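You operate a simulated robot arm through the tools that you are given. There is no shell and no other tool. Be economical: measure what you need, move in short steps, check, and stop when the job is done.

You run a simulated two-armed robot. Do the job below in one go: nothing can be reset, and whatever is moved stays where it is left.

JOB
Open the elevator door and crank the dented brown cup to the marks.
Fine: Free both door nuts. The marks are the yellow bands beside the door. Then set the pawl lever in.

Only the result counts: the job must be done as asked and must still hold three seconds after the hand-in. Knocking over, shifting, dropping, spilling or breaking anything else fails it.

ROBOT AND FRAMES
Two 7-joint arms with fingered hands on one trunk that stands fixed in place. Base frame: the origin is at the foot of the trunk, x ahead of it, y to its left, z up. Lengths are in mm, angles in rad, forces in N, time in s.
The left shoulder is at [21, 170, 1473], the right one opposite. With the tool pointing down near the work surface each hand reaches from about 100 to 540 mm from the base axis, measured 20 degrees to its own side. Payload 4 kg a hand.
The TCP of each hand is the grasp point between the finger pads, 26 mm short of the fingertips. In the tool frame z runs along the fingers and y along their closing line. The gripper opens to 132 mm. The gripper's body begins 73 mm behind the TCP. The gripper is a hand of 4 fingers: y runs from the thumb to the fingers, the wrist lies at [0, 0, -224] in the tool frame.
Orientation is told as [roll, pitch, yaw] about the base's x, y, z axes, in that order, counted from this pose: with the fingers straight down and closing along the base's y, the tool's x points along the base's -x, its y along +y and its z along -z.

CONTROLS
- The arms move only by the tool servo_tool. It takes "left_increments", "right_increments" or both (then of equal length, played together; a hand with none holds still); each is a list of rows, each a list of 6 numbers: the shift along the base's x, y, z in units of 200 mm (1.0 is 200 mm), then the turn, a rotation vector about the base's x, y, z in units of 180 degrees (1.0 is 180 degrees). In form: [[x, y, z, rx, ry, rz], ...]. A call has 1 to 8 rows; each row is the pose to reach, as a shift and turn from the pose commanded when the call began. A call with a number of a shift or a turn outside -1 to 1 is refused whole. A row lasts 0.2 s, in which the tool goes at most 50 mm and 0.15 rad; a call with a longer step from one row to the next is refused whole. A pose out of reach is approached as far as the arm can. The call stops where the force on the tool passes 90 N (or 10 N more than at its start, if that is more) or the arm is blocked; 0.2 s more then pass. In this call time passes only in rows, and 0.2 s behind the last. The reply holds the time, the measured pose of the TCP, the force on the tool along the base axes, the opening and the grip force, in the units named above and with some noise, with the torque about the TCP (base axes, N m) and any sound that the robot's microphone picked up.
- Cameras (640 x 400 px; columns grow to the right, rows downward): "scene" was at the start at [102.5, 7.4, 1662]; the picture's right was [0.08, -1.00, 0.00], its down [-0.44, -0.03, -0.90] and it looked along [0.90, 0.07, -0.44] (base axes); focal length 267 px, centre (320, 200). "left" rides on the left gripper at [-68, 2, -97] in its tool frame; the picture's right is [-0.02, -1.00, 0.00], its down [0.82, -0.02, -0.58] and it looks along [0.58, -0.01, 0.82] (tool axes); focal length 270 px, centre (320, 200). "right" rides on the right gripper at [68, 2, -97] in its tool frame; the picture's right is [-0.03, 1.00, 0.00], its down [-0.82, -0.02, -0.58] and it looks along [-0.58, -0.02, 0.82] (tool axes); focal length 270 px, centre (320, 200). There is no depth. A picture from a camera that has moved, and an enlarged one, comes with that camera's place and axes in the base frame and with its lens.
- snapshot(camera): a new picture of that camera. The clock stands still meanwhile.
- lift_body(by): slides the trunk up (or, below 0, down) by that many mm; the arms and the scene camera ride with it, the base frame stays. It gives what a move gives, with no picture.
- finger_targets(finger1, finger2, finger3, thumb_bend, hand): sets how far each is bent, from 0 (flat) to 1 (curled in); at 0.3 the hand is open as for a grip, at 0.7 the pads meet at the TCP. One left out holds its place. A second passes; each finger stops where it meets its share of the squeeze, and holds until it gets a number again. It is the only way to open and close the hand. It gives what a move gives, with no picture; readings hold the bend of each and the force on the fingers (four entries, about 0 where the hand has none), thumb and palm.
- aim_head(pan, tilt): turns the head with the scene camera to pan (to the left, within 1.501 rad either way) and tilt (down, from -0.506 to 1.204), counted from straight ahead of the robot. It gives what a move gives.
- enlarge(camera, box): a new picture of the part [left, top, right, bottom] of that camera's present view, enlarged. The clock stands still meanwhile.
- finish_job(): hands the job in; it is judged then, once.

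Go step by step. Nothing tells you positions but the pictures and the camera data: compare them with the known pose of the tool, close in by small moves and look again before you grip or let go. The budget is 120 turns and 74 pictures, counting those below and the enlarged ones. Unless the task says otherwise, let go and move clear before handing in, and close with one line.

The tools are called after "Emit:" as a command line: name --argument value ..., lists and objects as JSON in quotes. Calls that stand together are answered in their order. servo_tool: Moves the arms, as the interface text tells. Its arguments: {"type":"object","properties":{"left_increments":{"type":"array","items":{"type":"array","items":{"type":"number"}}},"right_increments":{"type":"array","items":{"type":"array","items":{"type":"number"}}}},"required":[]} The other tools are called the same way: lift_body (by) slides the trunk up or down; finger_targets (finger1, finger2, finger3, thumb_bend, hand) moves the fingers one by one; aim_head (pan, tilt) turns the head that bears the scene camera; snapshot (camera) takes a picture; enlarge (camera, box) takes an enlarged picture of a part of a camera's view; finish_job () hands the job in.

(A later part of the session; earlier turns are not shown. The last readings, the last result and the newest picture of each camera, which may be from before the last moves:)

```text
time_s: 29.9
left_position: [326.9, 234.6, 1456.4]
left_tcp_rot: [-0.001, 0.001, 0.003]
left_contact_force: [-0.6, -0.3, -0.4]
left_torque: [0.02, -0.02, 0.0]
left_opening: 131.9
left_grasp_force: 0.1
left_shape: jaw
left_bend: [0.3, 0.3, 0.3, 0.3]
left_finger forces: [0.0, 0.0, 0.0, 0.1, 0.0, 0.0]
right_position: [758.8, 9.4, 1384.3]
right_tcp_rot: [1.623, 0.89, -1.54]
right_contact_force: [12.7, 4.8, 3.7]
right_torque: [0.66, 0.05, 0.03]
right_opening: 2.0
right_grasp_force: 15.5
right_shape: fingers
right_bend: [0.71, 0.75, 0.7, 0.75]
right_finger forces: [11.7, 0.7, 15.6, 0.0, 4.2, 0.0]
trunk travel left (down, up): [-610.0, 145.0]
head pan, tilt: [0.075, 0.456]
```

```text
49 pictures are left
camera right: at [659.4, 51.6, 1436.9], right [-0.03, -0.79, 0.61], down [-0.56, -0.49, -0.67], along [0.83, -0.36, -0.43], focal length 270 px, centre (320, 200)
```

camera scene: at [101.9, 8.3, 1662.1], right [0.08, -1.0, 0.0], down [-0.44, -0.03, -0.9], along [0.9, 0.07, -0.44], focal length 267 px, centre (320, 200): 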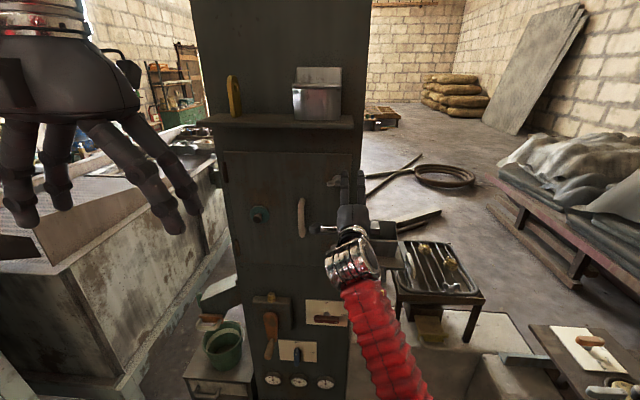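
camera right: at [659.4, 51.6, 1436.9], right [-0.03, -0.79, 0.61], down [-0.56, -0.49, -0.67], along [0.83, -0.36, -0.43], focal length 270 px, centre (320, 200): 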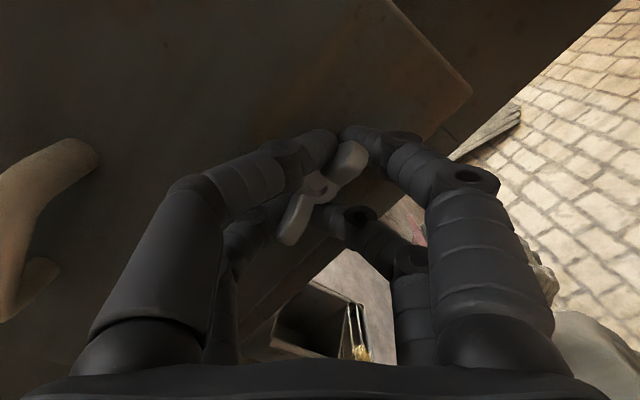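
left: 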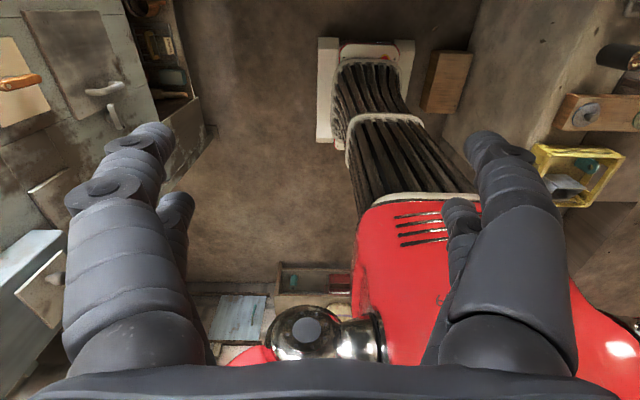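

At +40° more hand roll the nut stays vertical with 0.66 N·m resisting, so it is at its free stop. Next is the lower nut: release, retreat, lower the trunk 237 mm and roll back to −90°.

Emit:
finger_targets --hand "right" --finger1 0.3 --finger2 0.3 --finger3 0.3 --thumb_bend 0.3

Emit:
servo_tool --right_increments '[[-0.2, 0, 0, 0, 0, 0], [-0.4, 0, 0, 0.047, 0, 0], [-0.4, 0, 0, 0.094, 0, 0], [-0.4, 0, 0, 0.141, 0, 0], [-0.4, 0, 0, 0.188, 0, 0], [-0.4, 0, 0, 0.235, 0, 0], [-0.4, 0, 0, 0.282, 0, 0], [-0.4, 0, 0, 0.329, 0, 0]]'

Emit:
servo_tool --right_increments '[[0, 0, 0, 0.047, 0, 0], [0, 0, 0, 0.094, 0, 0], [0, 0, 0, 0.141, 0, 0], [0, 0, 0, 0.188, 0, 0], [0, 0, 0, 0.235, 0, 0], [0, 0, 0, 0.282, 0, 0], [0, 0, 0, 0.329, 0, 0], [0, 0, 0, 0.376, 0, 0]]'

Emit:
lift_body --by -237

Emit:
snapshot --camera "right"

```text
time_s: 30.9
left_position: [325.3, 233.7, 1456.8]
left_tcp_rot: [0.0, 0.0, 0.0]
left_contact_force: [-0.2, 0.0, -0.5]
left_torque: [0.0, 0.01, 0.0]
left_opening: 132.1
left_grasp_force: 0.3
left_shape: jaw
left_bend: [0.3, 0.3, 0.3, 0.3]
left_finger forces: [0.0, 0.1, 0.1, 0.0, 0.0, 0.0]
right_position: [755.4, 9.2, 1386.9]
right_tcp_rot: [1.619, 0.891, -1.539]
right_contact_force: [-0.6, -0.7, 0.3]
right_torque: [-0.01, -0.01, 0.03]
right_opening: 132.4
right_grasp_force: 0.0
right_shape: fingers
right_bend: [0.3, 0.3, 0.3, 0.3]
right_finger forces: [0.1, 0.0, 0.1, 0.0, 0.1, 0.1]
trunk travel left (down, up): [-610.0, 145.0]
head pan, tilt: [0.075, 0.456]
```

```text
time_s: 32.6
left_position: [325.9, 233.5, 1456.6]
left_tcp_rot: [-0.001, 0.0, 0.001]
left_contact_force: [0.2, 1.0, 0.2]
left_torque: [0.0, -0.01, 0.01]
left_opening: 131.7
left_grasp_force: 0.0
left_shape: jaw
left_bend: [0.3, 0.3, 0.3, 0.3]
left_finger forces: [0.1, 0.0, 0.1, 0.0, 0.0, 0.0]
right_position: [675.9, 10.0, 1386.3]
right_tcp_rot: [-1.599, 1.214, 1.513]
right_contact_force: [0.3, -0.1, -0.2]
right_torque: [0.0, 0.02, -0.02]
right_opening: 132.8
right_grasp_force: 0.0
right_shape: fingers
right_bend: [0.3, 0.3, 0.3, 0.3]
right_finger forces: [0.1, 0.0, 0.1, 0.1, 0.0, 0.0]
trunk travel left (down, up): [-610.0, 145.0]
head pan, tilt: [0.075, 0.456]
```

```text
time_s: 34.5
left_position: [324.3, 233.2, 1457.9]
left_tcp_rot: [-0.001, 0.0, 0.0]
left_contact_force: [-0.3, -0.6, 0.2]
left_torque: [-0.03, 0.05, -0.01]
left_opening: 132.0
left_grasp_force: 0.0
left_shape: jaw
left_bend: [0.3, 0.3, 0.3, 0.3]
left_finger forces: [0.0, 0.0, 0.0, 0.0, 0.1, 0.1]
right_position: [674.8, 8.7, 1387.0]
right_tcp_rot: [-1.546, 0.031, 1.55]
right_contact_force: [-0.4, -0.8, 0.0]
right_torque: [0.01, -0.02, -0.01]
right_opening: 132.9
right_grasp_force: 0.2
right_shape: fingers
right_bend: [0.3, 0.3, 0.3, 0.3]
right_finger forces: [0.0, 0.0, 0.0, 0.0, 0.1, 0.0]
trunk travel left (down, up): [-610.0, 145.0]
head pan, tilt: [0.075, 0.456]
```

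```text
time_s: 36.9
left_position: [323.4, 233.5, 1222.2]
left_tcp_rot: [-0.001, 0.001, -0.002]
left_contact_force: [-0.2, -0.2, 0.1]
left_torque: [0.01, -0.01, 0.01]
left_opening: 132.1
left_grasp_force: 0.0
left_shape: jaw
left_bend: [0.3, 0.3, 0.3, 0.3]
left_finger forces: [0.1, 0.0, 0.0, 0.0, 0.0, 0.0]
right_position: [675.0, 9.8, 1150.2]
right_tcp_rot: [-1.544, 0.035, 1.55]
right_contact_force: [0.6, 0.8, -0.4]
right_torque: [-0.01, 0.01, 0.02]
right_opening: 132.5
right_grasp_force: 0.1
right_shape: fingers
right_bend: [0.3, 0.3, 0.3, 0.3]
right_finger forces: [0.0, 0.0, 0.1, 0.0, 0.2, 0.1]
trunk travel left (down, up): [-373.0, 382.0]
head pan, tilt: [0.075, 0.456]
```

```text
48 pictures are left
camera right: at [576.1, -57.8, 1153.2], right [-0.03, -0.01, -1.0], down [-0.56, 0.83, 0.01], along [0.83, 0.56, -0.03], focal length 270 px, centre (320, 200)
```

right: 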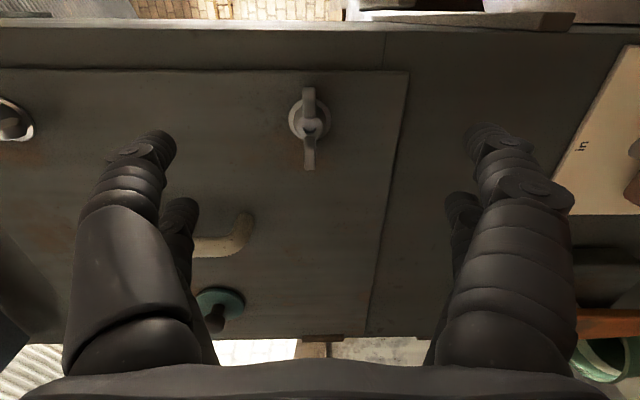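

The lower nut is at about [775, 11, 1155]. Moving in, gripping and turning it the same way.

Emit:
servo_tool --right_increments '[[0.15, 0.005, 0.02, 0, 0, 0], [0.3, 0.005, 0.02, 0, 0, 0], [0.415, 0.005, 0.02, 0, 0, 0]]'

Emit:
finger_targets --hand "right" --finger1 0.78 --finger2 0.78 --finger3 0.78 --thumb_bend 0.78

Emit:
snapshot --camera "right"

```text
time_s: 37.7
left_position: [324.9, 232.6, 1219.8]
left_tcp_rot: [0.0, 0.0, 0.001]
left_contact_force: [-0.1, 1.0, 0.4]
left_torque: [0.0, -0.03, 0.02]
left_opening: 131.9
left_grasp_force: 0.0
left_shape: jaw
left_bend: [0.3, 0.3, 0.3, 0.3]
left_finger forces: [0.0, 0.0, 0.0, 0.0, 0.0, 0.0]
right_position: [757.3, 11.4, 1152.9]
right_tcp_rot: [-1.546, 0.034, 1.551]
right_contact_force: [0.4, -0.5, -0.2]
right_torque: [0.02, -0.03, 0.0]
right_opening: 132.7
right_grasp_force: 0.0
right_shape: fingers
right_bend: [0.3, 0.3, 0.3, 0.3]
right_finger forces: [0.0, 0.0, 0.0, 0.1, 0.0, 0.0]
trunk travel left (down, up): [-373.0, 382.0]
head pan, tilt: [0.075, 0.456]
```

```text
time_s: 38.7
left_position: [322.9, 232.2, 1220.4]
left_tcp_rot: [0.001, 0.0, 0.002]
left_contact_force: [-0.5, -1.1, 0.2]
left_torque: [0.03, 0.0, 0.0]
left_opening: 132.1
left_grasp_force: 0.0
left_shape: jaw
left_bend: [0.3, 0.3, 0.3, 0.3]
left_finger forces: [0.1, 0.1, 0.1, 0.0, 0.0, 0.1]
right_position: [756.0, 12.1, 1155.1]
right_tcp_rot: [-1.544, 0.034, 1.552]
right_contact_force: [0.8, 0.5, 6.2]
right_torque: [-0.11, -0.1, -0.01]
right_opening: 4.6
right_grasp_force: 18.0
right_shape: fingers
right_bend: [0.72, 0.72, 0.71, 0.71]
right_finger forces: [7.6, 6.5, 7.1, 0.0, 13.8, 0.1]
trunk travel left (down, up): [-373.0, 382.0]
head pan, tilt: [0.075, 0.456]
```

```text
47 pictures are left
camera right: at [658.1, -55.2, 1158.2], right [-0.02, -0.01, -1.0], down [-0.56, 0.83, 0.01], along [0.83, 0.56, -0.03], focal length 270 px, centre (320, 200)
```

right: 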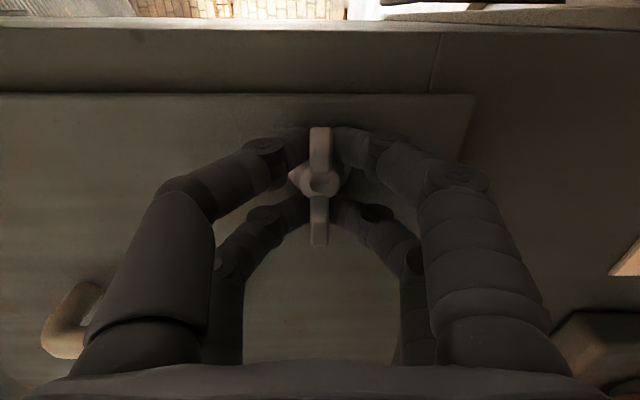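

Gripped squarely; turning about 125° in two calls.

Emit:
servo_tool --right_increments '[[0, 0, 0, -0.047, 0, 0], [0, 0, 0, -0.094, 0, 0], [0, 0, 0, -0.141, 0, 0], [0, 0, 0, -0.188, 0, 0], [0, 0, 0, -0.235, 0, 0], [0, 0, 0, -0.282, 0, 0], [0, 0, 0, -0.329, 0, 0], [0, 0, 0, -0.376, 0, 0]]'

Emit:
servo_tool --right_increments '[[0, 0, 0, -0.047, 0, 0], [0, 0, 0, -0.094, 0, 0], [0, 0, 0, -0.141, 0, 0], [0, 0, 0, -0.188, 0, 0], [0, 0, 0, -0.235, 0, 0], [0, 0, 0, -0.282, 0, 0], [0, 0, 0, -0.32, 0, 0]]'

Emit:
snapshot --camera "right"

```text
time_s: 40.5
left_position: [323.3, 233.4, 1221.7]
left_tcp_rot: [0.001, -0.001, 0.003]
left_contact_force: [-0.5, 0.1, 0.4]
left_torque: [-0.03, 0.02, 0.03]
left_opening: 131.9
left_grasp_force: 0.0
left_shape: jaw
left_bend: [0.3, 0.3, 0.3, 0.3]
left_finger forces: [0.1, 0.0, 0.0, 0.0, 0.0, 0.0]
right_position: [758.6, 11.3, 1153.2]
right_tcp_rot: [-1.599, 1.218, 1.515]
right_contact_force: [0.7, 1.9, 3.8]
right_torque: [0.0, -0.11, -0.02]
right_opening: 4.3
right_grasp_force: 16.0
right_shape: fingers
right_bend: [0.72, 0.73, 0.71, 0.72]
right_finger forces: [8.8, 5.1, 5.7, 0.1, 11.4, 0.0]
trunk travel left (down, up): [-373.0, 382.0]
head pan, tilt: [0.075, 0.456]
```

```text
time_s: 42.1
left_position: [322.6, 232.6, 1219.6]
left_tcp_rot: [0.0, 0.001, 0.001]
left_contact_force: [0.1, -0.8, 0.1]
left_torque: [0.0, -0.02, -0.02]
left_opening: 132.0
left_grasp_force: 0.0
left_shape: jaw
left_bend: [0.3, 0.3, 0.3, 0.3]
left_finger forces: [0.1, 0.0, 0.1, 0.0, 0.0, 0.0]
right_position: [759.0, 11.0, 1154.2]
right_tcp_rot: [1.623, 0.918, -1.537]
right_contact_force: [-0.2, 1.9, -0.8]
right_torque: [0.62, 0.28, -0.02]
right_opening: 1.0
right_grasp_force: 20.9
right_shape: fingers
right_bend: [0.71, 0.74, 0.72, 0.75]
right_finger forces: [16.6, 1.3, 21.1, 0.0, 3.4, 0.0]
trunk travel left (down, up): [-373.0, 382.0]
head pan, tilt: [0.075, 0.456]
```

```text
46 pictures are left
camera right: at [659.8, 50.6, 1206.0], right [-0.02, -0.81, 0.59], down [-0.56, -0.47, -0.68], along [0.83, -0.35, -0.44], focal length 270 px, centre (320, 200)
```

right: 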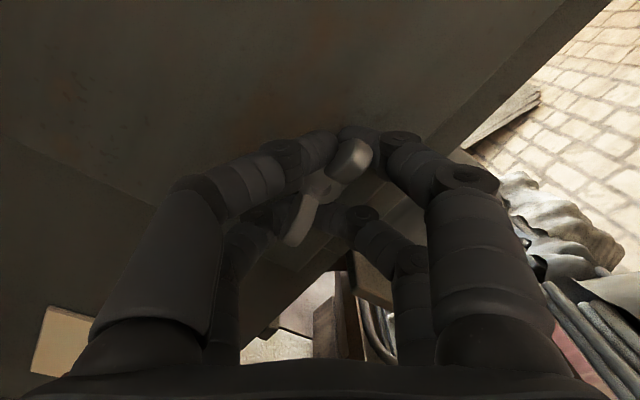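

Lower nut is at its stop too (0.62 N·m). I'll release, withdraw the right hand to the right, and point the left hand forward for the door handle.

Emit:
finger_targets --hand "right" --finger1 0.3 --finger2 0.3 --finger3 0.3 --thumb_bend 0.3

Emit:
servo_tool --right_increments '[[-0.2, 0, 0, 0, 0, 0], [-0.4, 0, 0, 0.047, 0, 0], [-0.6, -0.1, 0, 0.094, 0, 0], [-0.8, -0.2, 0, 0.141, 0, 0], [-0.95, -0.35, 0, 0.188, 0, 0], [-0.95, -0.5, 0, 0.235, 0, 0], [-0.95, -0.65, 0, 0.282, 0, 0], [-0.95, -0.8, 0, 0.329, 0, 0]]' --left_increments '[[0.1, -0.05, 0.03, 0, -0.047, 0], [0.2, -0.1, 0.06, 0, -0.094, 0], [0.3, -0.15, 0.09, 0, -0.141, 0], [0.4, -0.2, 0.12, 0, -0.188, 0], [0.5, -0.25, 0.15, 0, -0.235, 0], [0.6, -0.3, 0.18, 0, -0.282, 0], [0.7, -0.35, 0.21, 0, -0.329, 0], [0.8, -0.4, 0.24, 0, -0.376, 0]]'

Emit:
servo_tool --left_increments '[[0.1, -0.05, 0.01, 0, -0.047, 0], [0.2, -0.1, 0.02, 0, -0.094, 0], [0.3, -0.15, 0.02, 0, -0.124, 0], [0.45, -0.18, 0.02, 0, -0.124, 0]]'

Emit:
snapshot --camera "left"

Emit:
snapshot --camera "scene"

```text
time_s: 43.1
left_position: [323.1, 232.8, 1219.4]
left_tcp_rot: [0.0, -0.001, -0.001]
left_contact_force: [0.0, 0.0, -0.2]
left_torque: [-0.02, -0.04, 0.01]
left_opening: 132.0
left_grasp_force: 0.0
left_shape: jaw
left_bend: [0.3, 0.3, 0.3, 0.3]
left_finger forces: [0.1, 0.1, 0.1, 0.0, 0.1, 0.1]
right_position: [759.1, 9.4, 1153.0]
right_tcp_rot: [1.622, 0.922, -1.539]
right_contact_force: [-0.4, -0.8, -0.2]
right_torque: [-0.04, 0.0, 0.01]
right_opening: 132.4
right_grasp_force: 0.2
right_shape: fingers
right_bend: [0.3, 0.3, 0.3, 0.3]
right_finger forces: [0.0, 0.1, 0.1, 0.0, 0.0, 0.1]
trunk travel left (down, up): [-373.0, 382.0]
head pan, tilt: [0.075, 0.456]
```

```text
time_s: 44.9
left_position: [484.6, 151.3, 1267.6]
left_tcp_rot: [-0.004, -1.18, 0.004]
left_contact_force: [0.8, -0.4, -0.1]
left_torque: [0.02, 0.03, 0.0]
left_opening: 132.2
left_grasp_force: 0.1
left_shape: jaw
left_bend: [0.3, 0.3, 0.3, 0.3]
left_finger forces: [0.0, 0.0, 0.1, 0.0, 0.0, 0.0]
right_position: [572.0, -152.1, 1151.5]
right_tcp_rot: [-1.592, 1.182, 1.52]
right_contact_force: [1.1, -0.5, -0.1]
right_torque: [0.0, -0.02, -0.01]
right_opening: 132.8
right_grasp_force: 0.1
right_shape: fingers
right_bend: [0.3, 0.3, 0.3, 0.3]
right_finger forces: [0.0, 0.1, 0.0, 0.0, 0.0, 0.0]
trunk travel left (down, up): [-373.0, 382.0]
head pan, tilt: [0.075, 0.456]
```

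```text
time_s: 45.9
left_position: [574.8, 116.8, 1272.4]
left_tcp_rot: [-1.153, -1.567, 1.153]
left_contact_force: [-0.7, -0.6, -0.5]
left_torque: [-0.06, 0.0, 0.02]
left_opening: 132.0
left_grasp_force: 0.0
left_shape: jaw
left_bend: [0.3, 0.3, 0.3, 0.3]
left_finger forces: [0.1, 0.1, 0.1, 0.0, 0.1, 0.0]
right_position: [570.2, -148.0, 1152.0]
right_tcp_rot: [-1.592, 1.19, 1.521]
right_contact_force: [0.1, -0.2, 0.2]
right_torque: [-0.01, -0.01, -0.01]
right_opening: 132.6
right_grasp_force: 0.2
right_shape: fingers
right_bend: [0.3, 0.3, 0.3, 0.3]
right_finger forces: [0.0, 0.1, 0.0, 0.0, 0.0, 0.0]
trunk travel left (down, up): [-373.0, 382.0]
head pan, tilt: [0.075, 0.456]
```

```text
45 pictures are left
camera left: at [478.1, 119.0, 1340.3], right [0.0, -1.0, 0.03], down [-0.58, -0.02, -0.82], along [0.82, -0.01, -0.58], focal length 270 px, centre (320, 200)
```

left: 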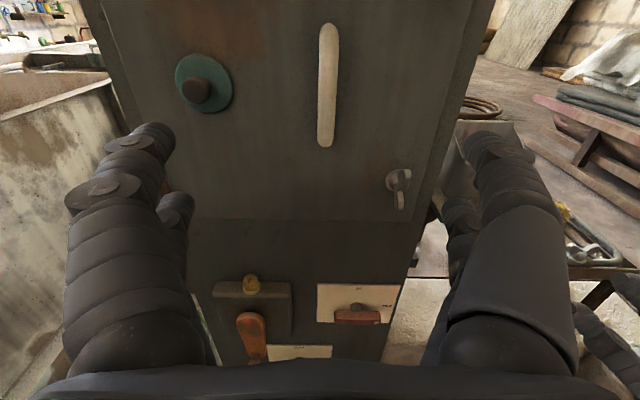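

```text
44 pictures are left
camera scene: at [136.7, 7.5, 1333.4], right [0.08, -1.0, 0.0], down [-0.44, -0.03, -0.9], along [0.9, 0.07, -0.44], focal length 267 px, centre (320, 200)
```

scene: 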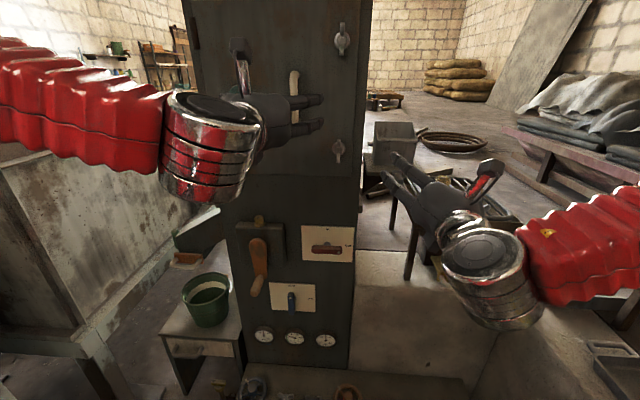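

Both nuts are vertical now. The handle bar is at about [755, 111, 1280]; the left hand goes in to grip it.

Emit:
servo_tool --left_increments '[[0.22, -0.01, 0.01, 0, 0, 0], [0.44, -0.02, 0.02, 0, 0, 0], [0.66, -0.03, 0.03, 0, 0, 0], [0.75, -0.03, 0.03, 0, 0, 0]]'

Emit:
snapshot --camera "left"

```text
time_s: 46.9
left_position: [707.8, 120.7, 1275.5]
left_tcp_rot: [2.979, -1.569, -2.978]
left_contact_force: [-0.2, 0.1, 0.5]
left_torque: [0.01, -0.04, 0.01]
left_opening: 131.9
left_grasp_force: 0.1
left_shape: jaw
left_bend: [0.3, 0.3, 0.3, 0.3]
left_finger forces: [0.1, 0.1, 0.0, 0.0, 0.0, 0.0]
left hand out of reach, approached as far as the arm can: row 3, 4
right_position: [568.1, -150.7, 1153.4]
right_tcp_rot: [-1.597, 1.188, 1.514]
right_contact_force: [-1.0, 0.3, -0.2]
right_torque: [0.0, 0.03, 0.02]
right_opening: 132.6
right_grasp_force: 0.1
right_shape: fingers
right_bend: [0.3, 0.3, 0.3, 0.3]
right_finger forces: [0.0, 0.0, 0.0, 0.0, 0.1, 0.1]
trunk travel left (down, up): [-373.0, 382.0]
head pan, tilt: [0.075, 0.456]
```

```text
43 pictures are left
camera left: at [612.0, 122.5, 1344.0], right [0.0, -1.0, 0.03], down [-0.58, -0.02, -0.82], along [0.82, -0.01, -0.58], focal length 270 px, centre (320, 200)
```

left: 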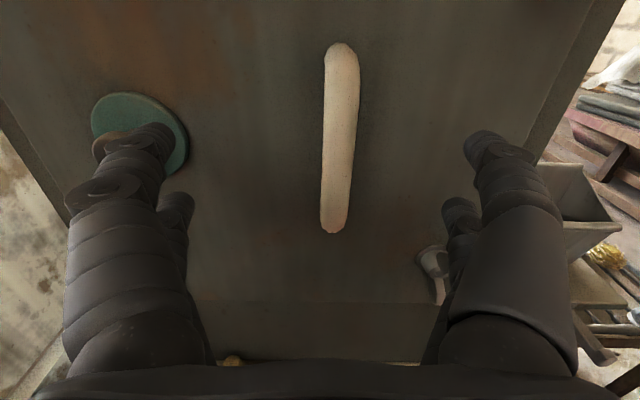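

Out of reach at this height; I'll back off, raise the trunk 130 mm, and come back down to the handle height.

Emit:
servo_tool --left_increments '[[-0.2, 0, -0.15, 0, 0, 0], [-0.3, 0, -0.3, 0, 0, 0]]'

Emit:
lift_body --by 130

```text
time_s: 47.5
left_position: [651.7, 120.0, 1212.8]
left_tcp_rot: [-0.547, -1.569, 0.549]
left_contact_force: [-0.5, 0.4, -0.7]
left_torque: [0.05, -0.04, 0.01]
left_opening: 131.8
left_grasp_force: 0.0
left_shape: jaw
left_bend: [0.3, 0.3, 0.3, 0.3]
left_finger forces: [0.0, 0.0, 0.1, 0.0, 0.0, 0.1]
right_position: [571.4, -148.0, 1151.7]
right_tcp_rot: [-1.593, 1.188, 1.52]
right_contact_force: [-0.3, 0.8, -0.4]
right_torque: [-0.01, -0.03, 0.02]
right_opening: 132.3
right_grasp_force: 0.1
right_shape: fingers
right_bend: [0.3, 0.3, 0.3, 0.3]
right_finger forces: [0.0, 0.1, 0.0, 0.0, 0.1, 0.0]
trunk travel left (down, up): [-373.0, 382.0]
head pan, tilt: [0.075, 0.456]
```

```text
time_s: 49.1
left_position: [648.8, 119.8, 1346.4]
left_tcp_rot: [-0.323, -1.568, 0.323]
left_contact_force: [-1.0, -0.8, 0.2]
left_torque: [-0.01, -0.06, 0.01]
left_opening: 131.7
left_grasp_force: 0.0
left_shape: jaw
left_bend: [0.3, 0.3, 0.3, 0.3]
left_finger forces: [0.1, 0.0, 0.0, 0.0, 0.0, 0.0]
right_position: [568.3, -149.4, 1284.0]
right_tcp_rot: [-1.593, 1.188, 1.518]
right_contact_force: [1.2, -0.1, 0.2]
right_torque: [0.0, 0.01, -0.02]
right_opening: 132.4
right_grasp_force: 0.1
right_shape: fingers
right_bend: [0.3, 0.3, 0.3, 0.3]
right_finger forces: [0.0, 0.0, 0.0, 0.1, 0.0, 0.1]
trunk travel left (down, up): [-503.0, 252.0]
head pan, tilt: [0.075, 0.456]
```

Emit:
servo_tool --left_increments '[[0.0, -0.045, -0.2, 0, 0, 0], [0.15, -0.045, -0.32, 0, 0, 0], [0.35, -0.045, -0.32, 0, 0, 0], [0.52, -0.045, -0.32, 0, 0, 0]]'

Emit:
snapshot --camera "left"

```text
time_s: 50.1
left_position: [710.3, 145.2, 1337.6]
left_tcp_rot: [-0.014, -1.535, 0.017]
left_contact_force: [0.0, 0.2, -0.5]
left_torque: [-0.01, 0.02, -0.03]
left_opening: 132.0
left_grasp_force: 0.0
left_shape: jaw
left_bend: [0.3, 0.3, 0.3, 0.3]
left_finger forces: [0.0, 0.0, 0.1, 0.1, 0.1, 0.1]
left hand out of reach, approached as far as the arm can: row 1, 2, 3, 4
right_position: [567.0, -148.8, 1282.7]
right_tcp_rot: [-1.594, 1.188, 1.519]
right_contact_force: [-0.6, 0.2, -0.2]
right_torque: [-0.01, -0.01, -0.02]
right_opening: 132.6
right_grasp_force: 0.0
right_shape: fingers
right_bend: [0.3, 0.3, 0.3, 0.3]
right_finger forces: [0.1, 0.1, 0.0, 0.1, 0.1, 0.0]
trunk travel left (down, up): [-503.0, 252.0]
head pan, tilt: [0.075, 0.456]
```

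```text
42 pictures are left
camera left: at [615.3, 146.4, 1409.8], right [0.0, -1.0, 0.03], down [-0.61, -0.02, -0.8], along [0.8, -0.01, -0.61], focal length 270 px, centre (320, 200)
```

left: 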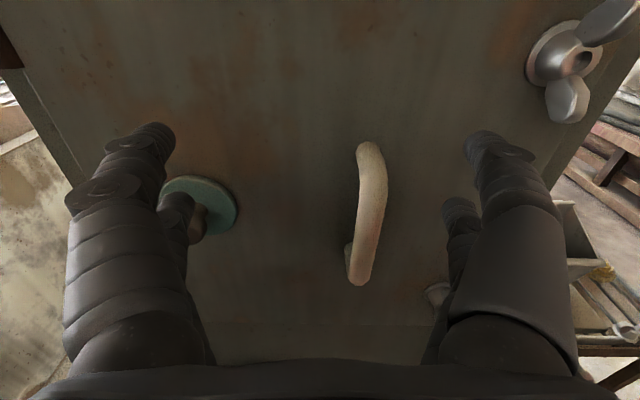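

The left arm is at its joint limits at roll 0 (mirror of the right's). I'll retract it and roll it +180°, which mirrors the working right-hand posture.

Emit:
servo_tool --left_increments '[[-0.1, 0, 0, 0.047, 0, 0], [-0.3, 0, 0, 0.094, 0, 0], [-0.45, 0, -0.05, 0.141, 0, 0], [-0.45, 0, -0.1, 0.188, 0, 0], [-0.45, 0, -0.15, 0.235, 0, 0], [-0.45, 0, -0.2, 0.282, 0, 0], [-0.45, 0, -0.25, 0.329, 0, 0], [-0.45, 0, -0.28, 0.376, 0, 0]]'

Emit:
servo_tool --left_increments '[[0, 0, 0, 0.047, 0, 0], [0, 0, 0, 0.094, 0, 0], [0, 0, 0, 0.141, 0, 0], [0, 0, 0, 0.188, 0, 0], [0, 0, 0, 0.235, 0, 0], [0, 0, 0, 0.282, 0, 0], [0, 0, 0, 0.329, 0, 0], [0, 0, 0, 0.376, 0, 0]]'

Emit:
servo_tool --left_increments '[[0, 0, 0, 0.047, 0, 0], [0, 0, 0, 0.094, 0, 0], [0, 0, 0, 0.141, 0, 0], [0, 0, 0, 0.188, 0, 0], [0, 0, 0, 0.235, 0, 0]]'

Emit:
snapshot --camera "left"

```text
time_s: 51.9
left_position: [557.0, 202.3, 1339.0]
left_tcp_rot: [1.565, -0.444, -1.545]
left_contact_force: [1.1, 0.2, 0.6]
left_torque: [-0.02, 0.02, -0.01]
left_opening: 131.8
left_grasp_force: 0.1
left_shape: jaw
left_bend: [0.3, 0.3, 0.3, 0.3]
left_finger forces: [0.0, 0.0, 0.0, 0.0, 0.0, 0.0]
left hand out of reach, approached as far as the arm can: row 1, 4, 5, 6, 7, 8
right_position: [567.6, -149.5, 1284.3]
right_tcp_rot: [-1.594, 1.191, 1.516]
right_contact_force: [0.4, -0.4, -0.5]
right_torque: [0.0, -0.01, -0.01]
right_opening: 132.3
right_grasp_force: 0.1
right_shape: fingers
right_bend: [0.3, 0.3, 0.3, 0.3]
right_finger forces: [0.0, 0.0, 0.1, 0.0, 0.0, 0.0]
trunk travel left (down, up): [-503.0, 252.0]
head pan, tilt: [0.075, 0.456]
```

```text
time_s: 53.7
left_position: [554.8, 209.8, 1343.0]
left_tcp_rot: [1.564, 0.54, -1.569]
left_contact_force: [0.4, 0.4, -0.4]
left_torque: [0.02, -0.01, -0.1]
left_opening: 132.1
left_grasp_force: 0.0
left_shape: jaw
left_bend: [0.3, 0.3, 0.3, 0.3]
left_finger forces: [0.1, 0.0, 0.0, 0.1, 0.1, 0.0]
left hand out of reach, approached as far as the arm can: row 4, 5, 6, 7, 8
right_position: [569.4, -146.6, 1282.9]
right_tcp_rot: [-1.591, 1.191, 1.521]
right_contact_force: [-0.7, 1.1, 0.5]
right_torque: [-0.01, 0.0, -0.08]
right_opening: 132.8
right_grasp_force: 0.1
right_shape: fingers
right_bend: [0.3, 0.3, 0.3, 0.3]
right_finger forces: [0.0, 0.0, 0.0, 0.0, 0.1, 0.0]
trunk travel left (down, up): [-503.0, 252.0]
head pan, tilt: [0.075, 0.456]
```

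```text
time_s: 54.9
left_position: [552.9, 203.5, 1345.7]
left_tcp_rot: [1.563, 1.285, -1.571]
left_contact_force: [0.8, 0.2, 0.4]
left_torque: [0.03, -0.02, 0.0]
left_opening: 132.0
left_grasp_force: 0.1
left_shape: jaw
left_bend: [0.3, 0.3, 0.3, 0.3]
left_finger forces: [0.0, 0.0, 0.0, 0.0, 0.1, 0.1]
right_position: [568.1, -149.4, 1283.9]
right_tcp_rot: [-1.592, 1.186, 1.52]
right_contact_force: [0.4, -0.3, -0.3]
right_torque: [0.01, 0.03, 0.0]
right_opening: 132.8
right_grasp_force: 0.1
right_shape: fingers
right_bend: [0.3, 0.3, 0.3, 0.3]
right_finger forces: [0.0, 0.1, 0.0, 0.0, 0.1, 0.0]
trunk travel left (down, up): [-503.0, 252.0]
head pan, tilt: [0.075, 0.456]
```

```text
41 pictures are left
camera left: at [456.0, 182.0, 1281.2], right [-0.01, 0.95, -0.3], down [-0.58, 0.24, 0.78], along [0.82, 0.18, 0.55], focal length 270 px, centre (320, 200)
```

left: 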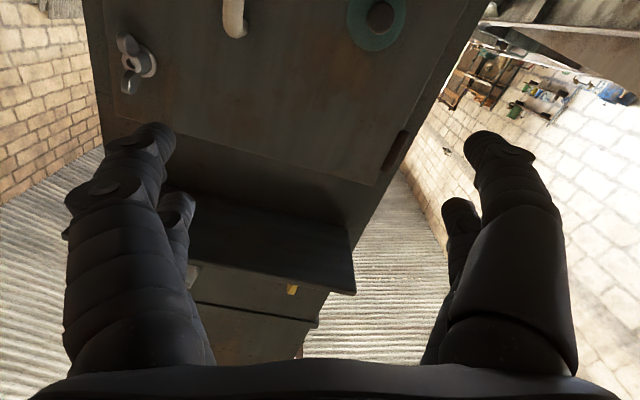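

Roll reached about +164° freely. I'll finish the roll and try to approach the handle.

Emit:
servo_tool --left_increments '[[0.1, -0.1, -0.08, 0.03, 0, 0], [0.2, -0.2, -0.16, 0.06, 0, 0], [0.3, -0.3, -0.24, 0.085, 0, 0], [0.4, -0.4, -0.32, 0.085, 0, 0], [0.485, -0.46, -0.32, 0.085, 0, 0]]'

```text
time_s: 56.1
left_position: [637.5, 125.7, 1320.6]
left_tcp_rot: [0.606, 1.536, -2.522]
left_contact_force: [0.0, 0.1, -1.0]
left_torque: [0.03, -0.01, -0.02]
left_opening: 132.0
left_grasp_force: 0.1
left_shape: jaw
left_bend: [0.3, 0.3, 0.3, 0.3]
left_finger forces: [0.0, 0.0, 0.1, 0.1, 0.0, 0.0]
left hand out of reach, approached as far as the arm can: row 2, 3, 4, 5
right_position: [567.3, -149.2, 1284.0]
right_tcp_rot: [-1.594, 1.19, 1.518]
right_contact_force: [-0.7, -1.2, 0.3]
right_torque: [-0.01, 0.01, 0.01]
right_opening: 132.5
right_grasp_force: 0.2
right_shape: fingers
right_bend: [0.3, 0.3, 0.3, 0.3]
right_finger forces: [0.0, 0.0, 0.0, 0.0, 0.0, 0.0]
trunk travel left (down, up): [-503.0, 252.0]
head pan, tilt: [0.075, 0.456]
```

The left arm keeps hitting limits here. I'll use the right hand for the handle instead (same posture as the nuts, yawed left) and park the left hand back.

Emit:
servo_tool --left_increments '[[-0.2, 0.1, 0, 0, 0, 0], [-0.4, 0.2, 0, 0, 0, 0], [-0.6, 0.3, 0, 0, 0, 0], [-0.8, 0.4, 0, 0, 0, 0], [-0.98, 0.5, 0, 0, 0, 0]]' --right_increments '[[0, 0.15, 0, -0.04, 0, 0], [0, 0.3, 0, -0.08, 0, 0], [0, 0.45, 0, -0.12, 0, 0], [0, 0.6, 0, -0.12, 0, 0], [0, 0.75, 0, -0.12, 0, 0]]'

Emit:
servo_tool --left_increments '[[-0.1, 0.1, 0, 0, 0, 0], [-0.2, 0.2, 0, 0, 0, 0], [-0.3, 0.3, 0, 0, 0, 0], [-0.3, 0.4, 0, 0, 0, 0]]' --right_increments '[[0.1, 0.08, 0, 0, 0, 0.035], [0.2, 0.16, 0, 0, 0, 0.07], [0.3, 0.24, 0, 0, 0, 0.105], [0.4, 0.34, 0, 0, 0, 0.14]]'

Emit:
snapshot --camera "right"

```text
time_s: 57.3
left_position: [511.8, 193.6, 1324.1]
left_tcp_rot: [1.552, 1.547, -1.576]
left_contact_force: [-0.5, 0.0, 1.0]
left_torque: [0.01, 0.02, -0.06]
left_opening: 131.8
left_grasp_force: 0.1
left_shape: jaw
left_bend: [0.3, 0.3, 0.3, 0.3]
left_finger forces: [0.1, 0.1, 0.1, 0.0, 0.0, 0.1]
left hand out of reach, approached as far as the arm can: row 4, 5
right_position: [567.0, 0.9, 1283.5]
right_tcp_rot: [-2.93, 1.55, 0.186]
right_contact_force: [-0.5, 0.1, -0.8]
right_torque: [0.01, 0.01, -0.01]
right_opening: 132.9
right_grasp_force: 0.0
right_shape: fingers
right_bend: [0.3, 0.3, 0.3, 0.3]
right_finger forces: [0.1, 0.1, 0.0, 0.1, 0.0, 0.1]
trunk travel left (down, up): [-503.0, 252.0]
head pan, tilt: [0.075, 0.456]
```

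```text
time_s: 58.3
left_position: [514.5, 227.2, 1335.8]
left_tcp_rot: [0.703, 1.534, -2.425]
left_contact_force: [-0.2, -0.8, -0.8]
left_torque: [0.01, -0.02, 0.05]
left_opening: 132.1
left_grasp_force: 0.1
left_shape: jaw
left_bend: [0.3, 0.3, 0.3, 0.3]
left_finger forces: [0.0, 0.0, 0.0, 0.1, 0.0, 0.1]
left hand out of reach, approached as far as the arm can: row 1, 2, 3, 4
right_position: [649.7, 66.0, 1282.6]
right_tcp_rot: [-2.791, 1.548, 0.767]
right_contact_force: [-0.6, -0.6, -0.4]
right_torque: [-0.04, 0.01, 0.05]
right_opening: 133.1
right_grasp_force: 0.1
right_shape: fingers
right_bend: [0.3, 0.3, 0.3, 0.3]
right_finger forces: [0.0, 0.0, 0.0, 0.1, 0.0, 0.0]
trunk travel left (down, up): [-503.0, 252.0]
head pan, tilt: [0.075, 0.456]
```

```text
40 pictures are left
camera right: at [559.7, 23.5, 1350.2], right [0.4, -0.91, -0.03], down [-0.52, -0.2, -0.83], along [0.75, 0.35, -0.56], focal length 270 px, centre (320, 200)
```

right: 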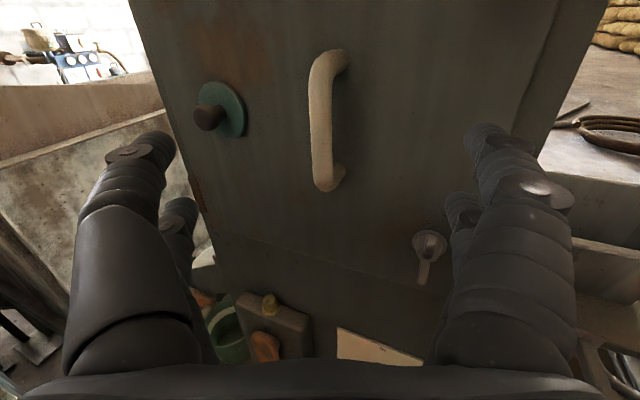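

Right hand is lined up well. The left arm can't fold back while pointing forward, so I'll swing it to point down as it retracts.

Emit:
servo_tool --left_increments '[[-0.1, 0.1, 0.02, 0, 0.047, 0], [-0.2, 0.2, 0.04, 0, 0.094, 0], [-0.3, 0.3, 0.06, 0, 0.141, 0], [-0.4, 0.4, 0.08, 0, 0.188, 0], [-0.5, 0.5, 0.1, 0, 0.235, 0], [-0.6, 0.6, 0.1, 0, 0.282, 0], [-0.7, 0.7, 0.1, 0, 0.329, 0], [-0.8, 0.8, 0.1, 0, 0.376, 0]]'

```text
time_s: 60.1
left_position: [398.8, 307.9, 1101.9]
left_tcp_rot: [0.01, 0.498, -3.083]
left_contact_force: [-0.4, -0.3, 1.2]
left_torque: [0.06, -0.05, -0.01]
left_opening: 132.3
left_grasp_force: 0.0
left_shape: jaw
left_bend: [0.3, 0.3, 0.3, 0.3]
left_finger forces: [0.1, 0.0, 0.1, 0.0, 0.1, 0.0]
left hand out of reach, approached as far as the arm can: row 1, 4, 5, 6, 7, 8
right_position: [650.8, 66.5, 1283.0]
right_tcp_rot: [-2.782, 1.549, 0.774]
right_contact_force: [-0.1, -0.6, 0.7]
right_torque: [0.02, 0.02, 0.01]
right_opening: 132.8
right_grasp_force: 0.0
right_shape: fingers
right_bend: [0.3, 0.3, 0.3, 0.3]
right_finger forces: [0.0, 0.0, 0.1, 0.0, 0.1, 0.0]
trunk travel left (down, up): [-503.0, 252.0]
head pan, tilt: [0.075, 0.456]
```

Left is clear. Right hand now goes to the handle at [755, 109, 1282].

Emit:
servo_tool --right_increments '[[0.2, 0.08, 0, 0, 0, 0], [0.4, 0.16, 0, 0, 0, 0], [0.52, 0.21, 0, 0, 0, 0]]'

Emit:
snapshot --camera "right"

```text
time_s: 60.9
left_position: [388.9, 307.1, 1105.1]
left_tcp_rot: [0.009, 0.506, -3.083]
left_contact_force: [1.5, 0.7, -0.3]
left_torque: [0.0, 0.0, 0.03]
left_opening: 132.1
left_grasp_force: 0.1
left_shape: jaw
left_bend: [0.3, 0.3, 0.3, 0.3]
left_finger forces: [0.0, 0.1, 0.1, 0.0, 0.0, 0.1]
right_position: [735.5, 116.0, 1282.5]
right_tcp_rot: [-2.807, 1.553, 0.763]
right_contact_force: [-64.3, -2.6, -13.0]
right_torque: [0.87, 0.31, -4.91]
right_opening: 139.1
right_grasp_force: 32.2
right_shape: fingers
right_bend: [0.3, 0.2, 0.3, 0.3]
right_finger forces: [43.6, 20.9, 0.0, 0.0, 0.0, 0.0]
trunk travel left (down, up): [-503.0, 252.0]
head pan, tilt: [0.075, 0.456]
```

```text
39 pictures are left
camera right: at [647.2, 73.0, 1349.9], right [0.42, -0.91, -0.03], down [-0.52, -0.21, -0.83], along [0.74, 0.36, -0.56], focal length 270 px, centre (320, 200)
```

right: 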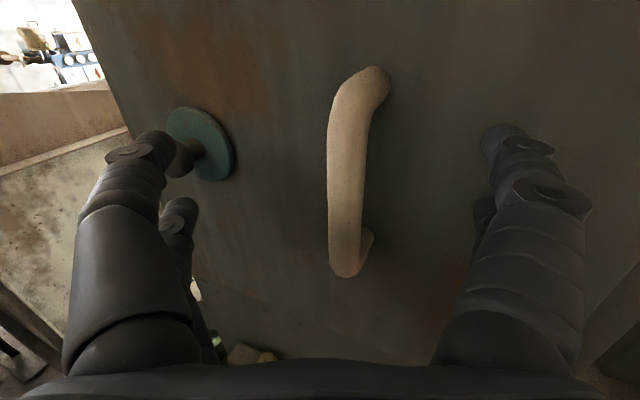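

The far fingers touched the door because of the yaw. I'll back off 20 mm and half-close before advancing again.

Emit:
servo_tool --right_increments '[[-0.12, -0.05, 0, 0, 0, 0]]'

Emit:
finger_targets --hand "right" --finger1 0.55 --finger2 0.55 --finger3 0.55 --thumb_bend 0.55

Emit:
snapshot --camera "right"

```text
time_s: 61.3
left_position: [398.4, 307.3, 1103.2]
left_tcp_rot: [0.006, 0.497, -3.082]
left_contact_force: [-0.7, -0.3, -0.1]
left_torque: [0.02, 0.0, 0.01]
left_opening: 132.0
left_grasp_force: 0.1
left_shape: jaw
left_bend: [0.3, 0.3, 0.3, 0.3]
left_finger forces: [0.0, 0.0, 0.1, 0.0, 0.0, 0.0]
right_position: [732.2, 96.0, 1285.2]
right_tcp_rot: [-2.898, 1.547, 0.652]
right_contact_force: [1.1, 0.3, -0.5]
right_torque: [-0.01, 0.01, 0.04]
right_opening: 133.2
right_grasp_force: 0.1
right_shape: fingers
right_bend: [0.3, 0.3, 0.3, 0.3]
right_finger forces: [0.0, 0.0, 0.0, 0.0, 0.0, 0.0]
trunk travel left (down, up): [-503.0, 252.0]
head pan, tilt: [0.075, 0.456]
```

```text
time_s: 62.3
left_position: [398.9, 308.6, 1102.3]
left_tcp_rot: [0.007, 0.498, -3.082]
left_contact_force: [-0.1, 0.3, 0.1]
left_torque: [-0.03, 0.0, 0.0]
left_opening: 132.0
left_grasp_force: 0.2
left_shape: jaw
left_bend: [0.3, 0.3, 0.3, 0.3]
left_finger forces: [0.0, 0.0, 0.0, 0.0, 0.0, 0.0]
right_position: [727.3, 99.3, 1282.8]
right_tcp_rot: [-2.839, 1.549, 0.718]
right_contact_force: [-0.2, 0.1, -0.5]
right_torque: [0.02, -0.02, 0.03]
right_opening: 49.6
right_grasp_force: 0.0
right_shape: fingers
right_bend: [0.55, 0.55, 0.55, 0.55]
right_finger forces: [0.0, 0.0, 0.0, 0.0, 0.0, 0.0]
trunk travel left (down, up): [-503.0, 252.0]
head pan, tilt: [0.075, 0.456]
```

```text
38 pictures are left
camera right: at [638.3, 57.7, 1350.1], right [0.4, -0.91, -0.03], down [-0.52, -0.2, -0.83], along [0.75, 0.35, -0.56], focal length 270 px, centre (320, 200)
```

right: 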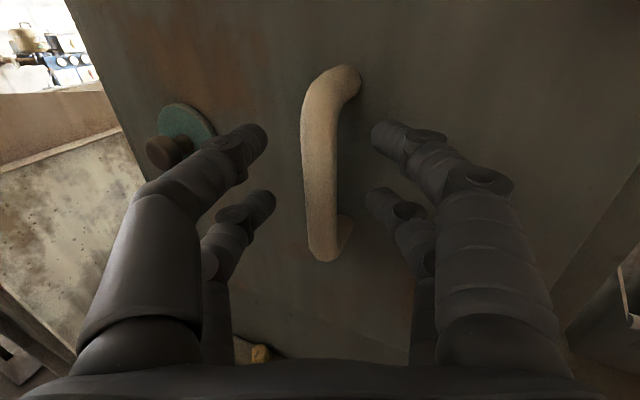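

The bar sits between the fingers. Advancing ~28 mm and closing.

Emit:
servo_tool --right_increments '[[0.13, 0.06, 0, 0, 0, 0]]'

Emit:
finger_targets --hand "right" --finger1 0.8 --finger2 0.8 --finger3 0.8 --thumb_bend 0.8

Emit:
snapshot --camera "right"

```text
time_s: 62.7
left_position: [395.0, 306.8, 1104.6]
left_tcp_rot: [0.008, 0.503, -3.082]
left_contact_force: [-0.1, -0.1, -0.4]
left_torque: [-0.05, -0.01, -0.01]
left_opening: 132.3
left_grasp_force: 0.0
left_shape: jaw
left_bend: [0.3, 0.3, 0.3, 0.3]
left_finger forces: [0.1, 0.0, 0.0, 0.0, 0.0, 0.0]
right_position: [748.2, 114.1, 1282.4]
right_tcp_rot: [-2.849, 1.552, 0.713]
right_contact_force: [-14.4, -2.9, -1.7]
right_torque: [-0.02, 0.16, -0.34]
right_opening: 44.7
right_grasp_force: 7.1
right_shape: fingers
right_bend: [0.59, 0.59, 0.55, 0.55]
right_finger forces: [6.8, 7.8, 0.0, 0.0, 0.0, 0.1]
trunk travel left (down, up): [-503.0, 252.0]
head pan, tilt: [0.075, 0.456]
```

```text
time_s: 63.7
left_position: [397.8, 307.9, 1101.8]
left_tcp_rot: [0.008, 0.499, -3.081]
left_contact_force: [-0.2, -0.5, 0.7]
left_torque: [-0.01, -0.01, -0.03]
left_opening: 131.8
left_grasp_force: 0.1
left_shape: jaw
left_bend: [0.3, 0.3, 0.3, 0.3]
left_finger forces: [0.1, 0.0, 0.0, 0.0, 0.1, 0.0]
right_position: [753.4, 111.8, 1282.6]
right_tcp_rot: [-2.837, 1.55, 0.718]
right_contact_force: [-0.3, 2.0, -0.7]
right_torque: [-0.01, -0.02, -0.01]
right_opening: 0.0
right_grasp_force: 0.1
right_shape: fingers
right_bend: [0.78, 0.77, 0.72, 0.73]
right_finger forces: [0.0, 0.0, 0.0, 0.1, 0.0, 0.0]
trunk travel left (down, up): [-503.0, 252.0]
head pan, tilt: [0.075, 0.456]
```

```text
37 pictures are left
camera right: at [664.0, 70.4, 1349.4], right [0.4, -0.91, -0.03], down [-0.52, -0.2, -0.83], along [0.75, 0.35, -0.56], focal length 270 px, centre (320, 200)
```

right: 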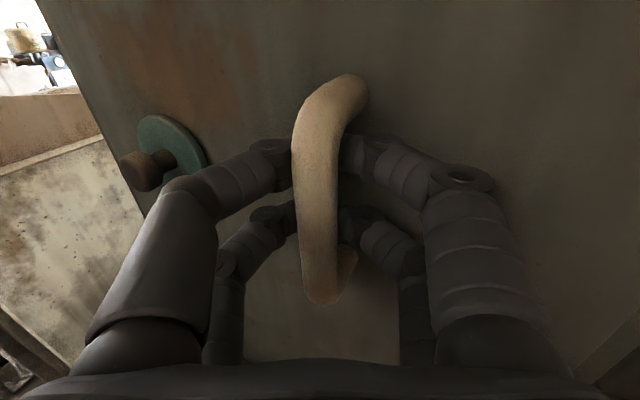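

The fingers meet behind the bar, caging it. I'll pull along the door's arc for 30°.

Emit:
servo_tool --right_increments '[[-0.141, 0.04, 0, 0, 0, -0.0417], [-0.276, 0.0985, 0, 0, 0, -0.0833], [-0.401, 0.1735, 0, 0, 0, -0.125], [-0.516, 0.264, 0, 0, 0, -0.1667]]'

Emit:
snapshot --camera "scene"

```text
time_s: 64.7
left_position: [396.9, 310.3, 1102.4]
left_tcp_rot: [0.01, 0.499, -3.079]
left_contact_force: [-0.3, 0.7, 0.4]
left_torque: [-0.02, 0.0, -0.03]
left_opening: 131.9
left_grasp_force: 0.0
left_shape: jaw
left_bend: [0.3, 0.3, 0.3, 0.3]
left_finger forces: [0.0, 0.0, 0.1, 0.0, 0.0, 0.0]
right_position: [649.7, 168.0, 1282.5]
right_tcp_rot: [-2.942, 1.549, 0.089]
right_contact_force: [-0.2, 0.3, -0.2]
right_torque: [-0.02, -0.01, -0.05]
right_opening: 0.0
right_grasp_force: 0.3
right_shape: fingers
right_bend: [0.78, 0.77, 0.72, 0.74]
right_finger forces: [0.4, 0.0, 0.0, 0.0, 0.0, 0.1]
trunk travel left (down, up): [-503.0, 252.0]
head pan, tilt: [0.075, 0.456]
```

```text
36 pictures are left
camera scene: at [110.7, 9.4, 1464.7], right [0.08, -1.0, 0.0], down [-0.44, -0.03, -0.9], along [0.9, 0.07, -0.44], focal length 267 px, centre (320, 200)
```

scene: 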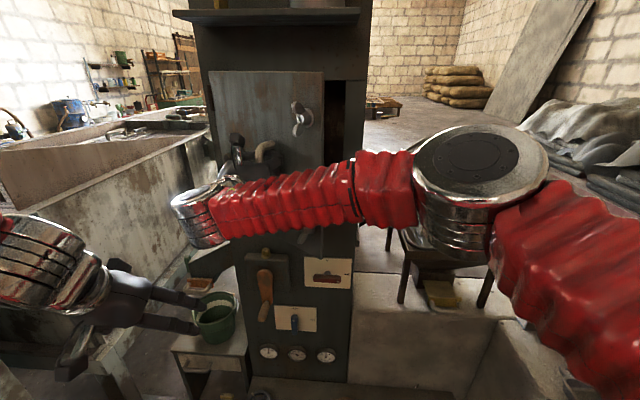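

The door is opening with its nuts. I'll pull on to ~50° without further yaw.

Emit:
servo_tool --right_increments '[[-0.083, 0.083, 0, 0, 0, 0], [-0.168, 0.19, 0, 0, 0, 0], [-0.239, 0.307, 0, 0, 0, 0]]'

Emit:
finger_targets --hand "right" --finger1 0.4 --finger2 0.4 --finger3 0.4 --thumb_bend 0.4

Emit:
snapshot --camera "right"

```text
time_s: 65.5
left_position: [399.4, 308.4, 1101.2]
left_tcp_rot: [0.01, 0.497, -3.081]
left_contact_force: [0.3, -0.4, 0.1]
left_torque: [-0.02, 0.0, -0.03]
left_opening: 132.1
left_grasp_force: 0.1
left_shape: jaw
left_bend: [0.3, 0.3, 0.3, 0.3]
left_finger forces: [0.0, 0.0, 0.0, 0.0, 0.1, 0.0]
right_position: [609.0, 218.4, 1284.8]
right_tcp_rot: [-2.694, 1.549, 0.329]
right_contact_force: [0.9, -0.2, -1.0]
right_torque: [0.0, 0.02, -0.04]
right_opening: 0.1
right_grasp_force: 0.0
right_shape: fingers
right_bend: [0.78, 0.78, 0.73, 0.74]
right_finger forces: [0.0, 0.0, 0.1, 0.0, 0.0, 0.0]
trunk travel left (down, up): [-503.0, 252.0]
head pan, tilt: [0.075, 0.456]
```

```text
time_s: 66.5
left_position: [397.6, 308.0, 1102.5]
left_tcp_rot: [0.009, 0.499, -3.084]
left_contact_force: [0.2, -0.1, 0.3]
left_torque: [-0.01, 0.02, 0.02]
left_opening: 132.0
left_grasp_force: 0.1
left_shape: jaw
left_bend: [0.3, 0.3, 0.3, 0.3]
left_finger forces: [0.0, 0.1, 0.0, 0.0, 0.1, 0.1]
right_position: [608.7, 219.1, 1282.4]
right_tcp_rot: [-2.837, 1.552, 0.188]
right_contact_force: [-0.1, 0.1, -0.7]
right_torque: [0.01, -0.01, 0.01]
right_opening: 99.7
right_grasp_force: 0.1
right_shape: fingers
right_bend: [0.4, 0.4, 0.4, 0.4]
right_finger forces: [0.0, 0.0, 0.1, 0.0, 0.0, 0.0]
trunk travel left (down, up): [-503.0, 252.0]
head pan, tilt: [0.075, 0.456]
```

```text
35 pictures are left
camera right: at [510.0, 228.5, 1349.3], right [-0.12, -0.99, -0.03], down [-0.56, 0.09, -0.83], along [0.82, -0.08, -0.56], focal length 270 px, centre (320, 200)
```

right: 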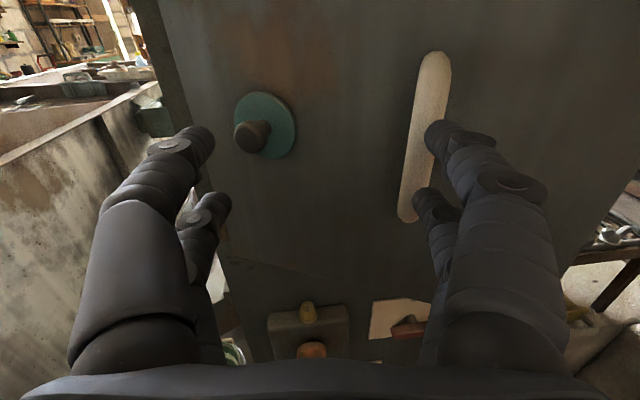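

The bar slipped out at about 22° open; the handle is now near (677, 141). The gap is enough to push from inside, so I'll bring the right hand around the free edge, rolled to be thin sideways.

Emit:
servo_tool --right_increments '[[-0.2, 0, 0, 0.045, 0, 0], [-0.25, -0.15, 0, 0.09, 0, 0], [-0.25, -0.3, 0, 0.135, 0, 0], [-0.25, -0.45, 0, 0.18, 0, 0], [-0.25, -0.6, 0, 0.225, 0, 0], [-0.25, -0.75, 0, 0.27, 0, 0], [-0.25, -0.9, 0, 0.315, 0, 0], [-0.25, -1.0, 0, 0.36, 0, 0]]'

Emit:
finger_targets --hand "right" --finger1 0.7 --finger2 0.7 --finger3 0.7 --thumb_bend 0.7

Emit:
servo_tool --right_increments '[[0, -0.2, 0, 0.047, 0, 0], [0, -0.4, 0, 0.094, 0, 0], [0, -0.48, 0, 0.13, 0, 0]]'

Emit:
servo_tool --right_increments '[[0.05, 0, 0, 0, 0, 0.047], [0.1, 0, 0, 0, 0, 0.094], [0.15, 0, 0, 0, 0, 0.141], [0.2, 0, 0, 0, 0, 0.188], [0.25, 0, 0, 0, 0, 0.23]]'

Emit:
snapshot --camera "scene"

```text
time_s: 68.3
left_position: [397.9, 306.8, 1103.0]
left_tcp_rot: [0.008, 0.499, -3.083]
left_contact_force: [0.3, -0.4, 0.3]
left_torque: [0.0, 0.02, 0.0]
left_opening: 132.1
left_grasp_force: 0.1
left_shape: jaw
left_bend: [0.3, 0.3, 0.3, 0.3]
left_finger forces: [0.0, 0.0, 0.0, 0.0, 0.0, 0.0]
right_position: [553.3, 25.6, 1283.5]
right_tcp_rot: [-1.468, 0.434, 1.547]
right_contact_force: [-0.3, -0.7, 0.0]
right_torque: [-0.02, -0.02, 0.02]
right_opening: 99.8
right_grasp_force: 0.1
right_shape: fingers
right_bend: [0.4, 0.4, 0.4, 0.4]
right_finger forces: [0.1, 0.0, 0.0, 0.1, 0.0, 0.0]
trunk travel left (down, up): [-503.0, 252.0]
head pan, tilt: [0.075, 0.456]
```

```text
time_s: 69.3
left_position: [397.9, 307.2, 1102.9]
left_tcp_rot: [0.01, 0.499, -3.083]
left_contact_force: [0.5, 0.7, 0.2]
left_torque: [-0.01, 0.04, 0.01]
left_opening: 132.2
left_grasp_force: 0.1
left_shape: jaw
left_bend: [0.3, 0.3, 0.3, 0.3]
left_finger forces: [0.0, 0.0, 0.1, 0.0, 0.0, 0.1]
right_position: [551.5, 25.3, 1284.9]
right_tcp_rot: [-1.468, 0.436, 1.549]
right_contact_force: [0.3, -0.4, 0.2]
right_torque: [-0.01, 0.01, -0.03]
right_opening: 1.3
right_grasp_force: 0.2
right_shape: fingers
right_bend: [0.7, 0.7, 0.7, 0.7]
right_finger forces: [0.0, 0.0, 0.0, 0.0, 0.1, 0.0]
trunk travel left (down, up): [-503.0, 252.0]
head pan, tilt: [0.075, 0.456]
```

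```text
time_s: 70.1
left_position: [398.8, 306.6, 1102.4]
left_tcp_rot: [0.008, 0.499, -3.082]
left_contact_force: [0.2, -0.1, 0.8]
left_torque: [0.02, -0.01, -0.02]
left_opening: 131.9
left_grasp_force: 0.1
left_shape: jaw
left_bend: [0.3, 0.3, 0.3, 0.3]
left_finger forces: [0.1, 0.1, 0.0, 0.1, 0.1, 0.1]
right_position: [552.5, -71.0, 1283.6]
right_tcp_rot: [-1.461, 0.028, 1.55]
right_contact_force: [-0.7, 0.6, 0.6]
right_torque: [0.0, -0.01, -0.01]
right_opening: 1.4
right_grasp_force: 0.1
right_shape: fingers
right_bend: [0.7, 0.7, 0.7, 0.7]
right_finger forces: [0.1, 0.0, 0.1, 0.0, 0.1, 0.0]
trunk travel left (down, up): [-503.0, 252.0]
head pan, tilt: [0.075, 0.456]
```

```text
time_s: 71.3
left_position: [397.6, 307.2, 1102.3]
left_tcp_rot: [0.008, 0.5, -3.082]
left_contact_force: [0.1, -0.4, -0.6]
left_torque: [-0.03, -0.01, 0.0]
left_opening: 131.8
left_grasp_force: 0.0
left_shape: jaw
left_bend: [0.3, 0.3, 0.3, 0.3]
left_finger forces: [0.0, 0.0, 0.0, 0.0, 0.0, 0.1]
right_position: [602.0, -69.8, 1282.8]
right_tcp_rot: [-1.461, 0.028, 2.272]
right_contact_force: [-0.1, -0.1, 0.0]
right_torque: [-0.02, -0.02, -0.03]
right_opening: 1.5
right_grasp_force: 0.0
right_shape: fingers
right_bend: [0.7, 0.7, 0.7, 0.7]
right_finger forces: [0.1, 0.0, 0.0, 0.0, 0.1, 0.1]
trunk travel left (down, up): [-503.0, 252.0]
head pan, tilt: [0.075, 0.456]
```

```text
34 pictures are left
camera scene: at [112.0, 6.8, 1464.6], right [0.08, -1.0, 0.0], down [-0.44, -0.03, -0.9], along [0.9, 0.07, -0.44], focal length 267 px, centre (320, 200)
```

scene: 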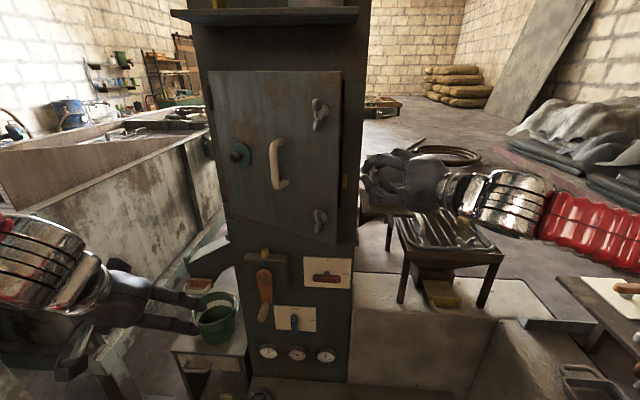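

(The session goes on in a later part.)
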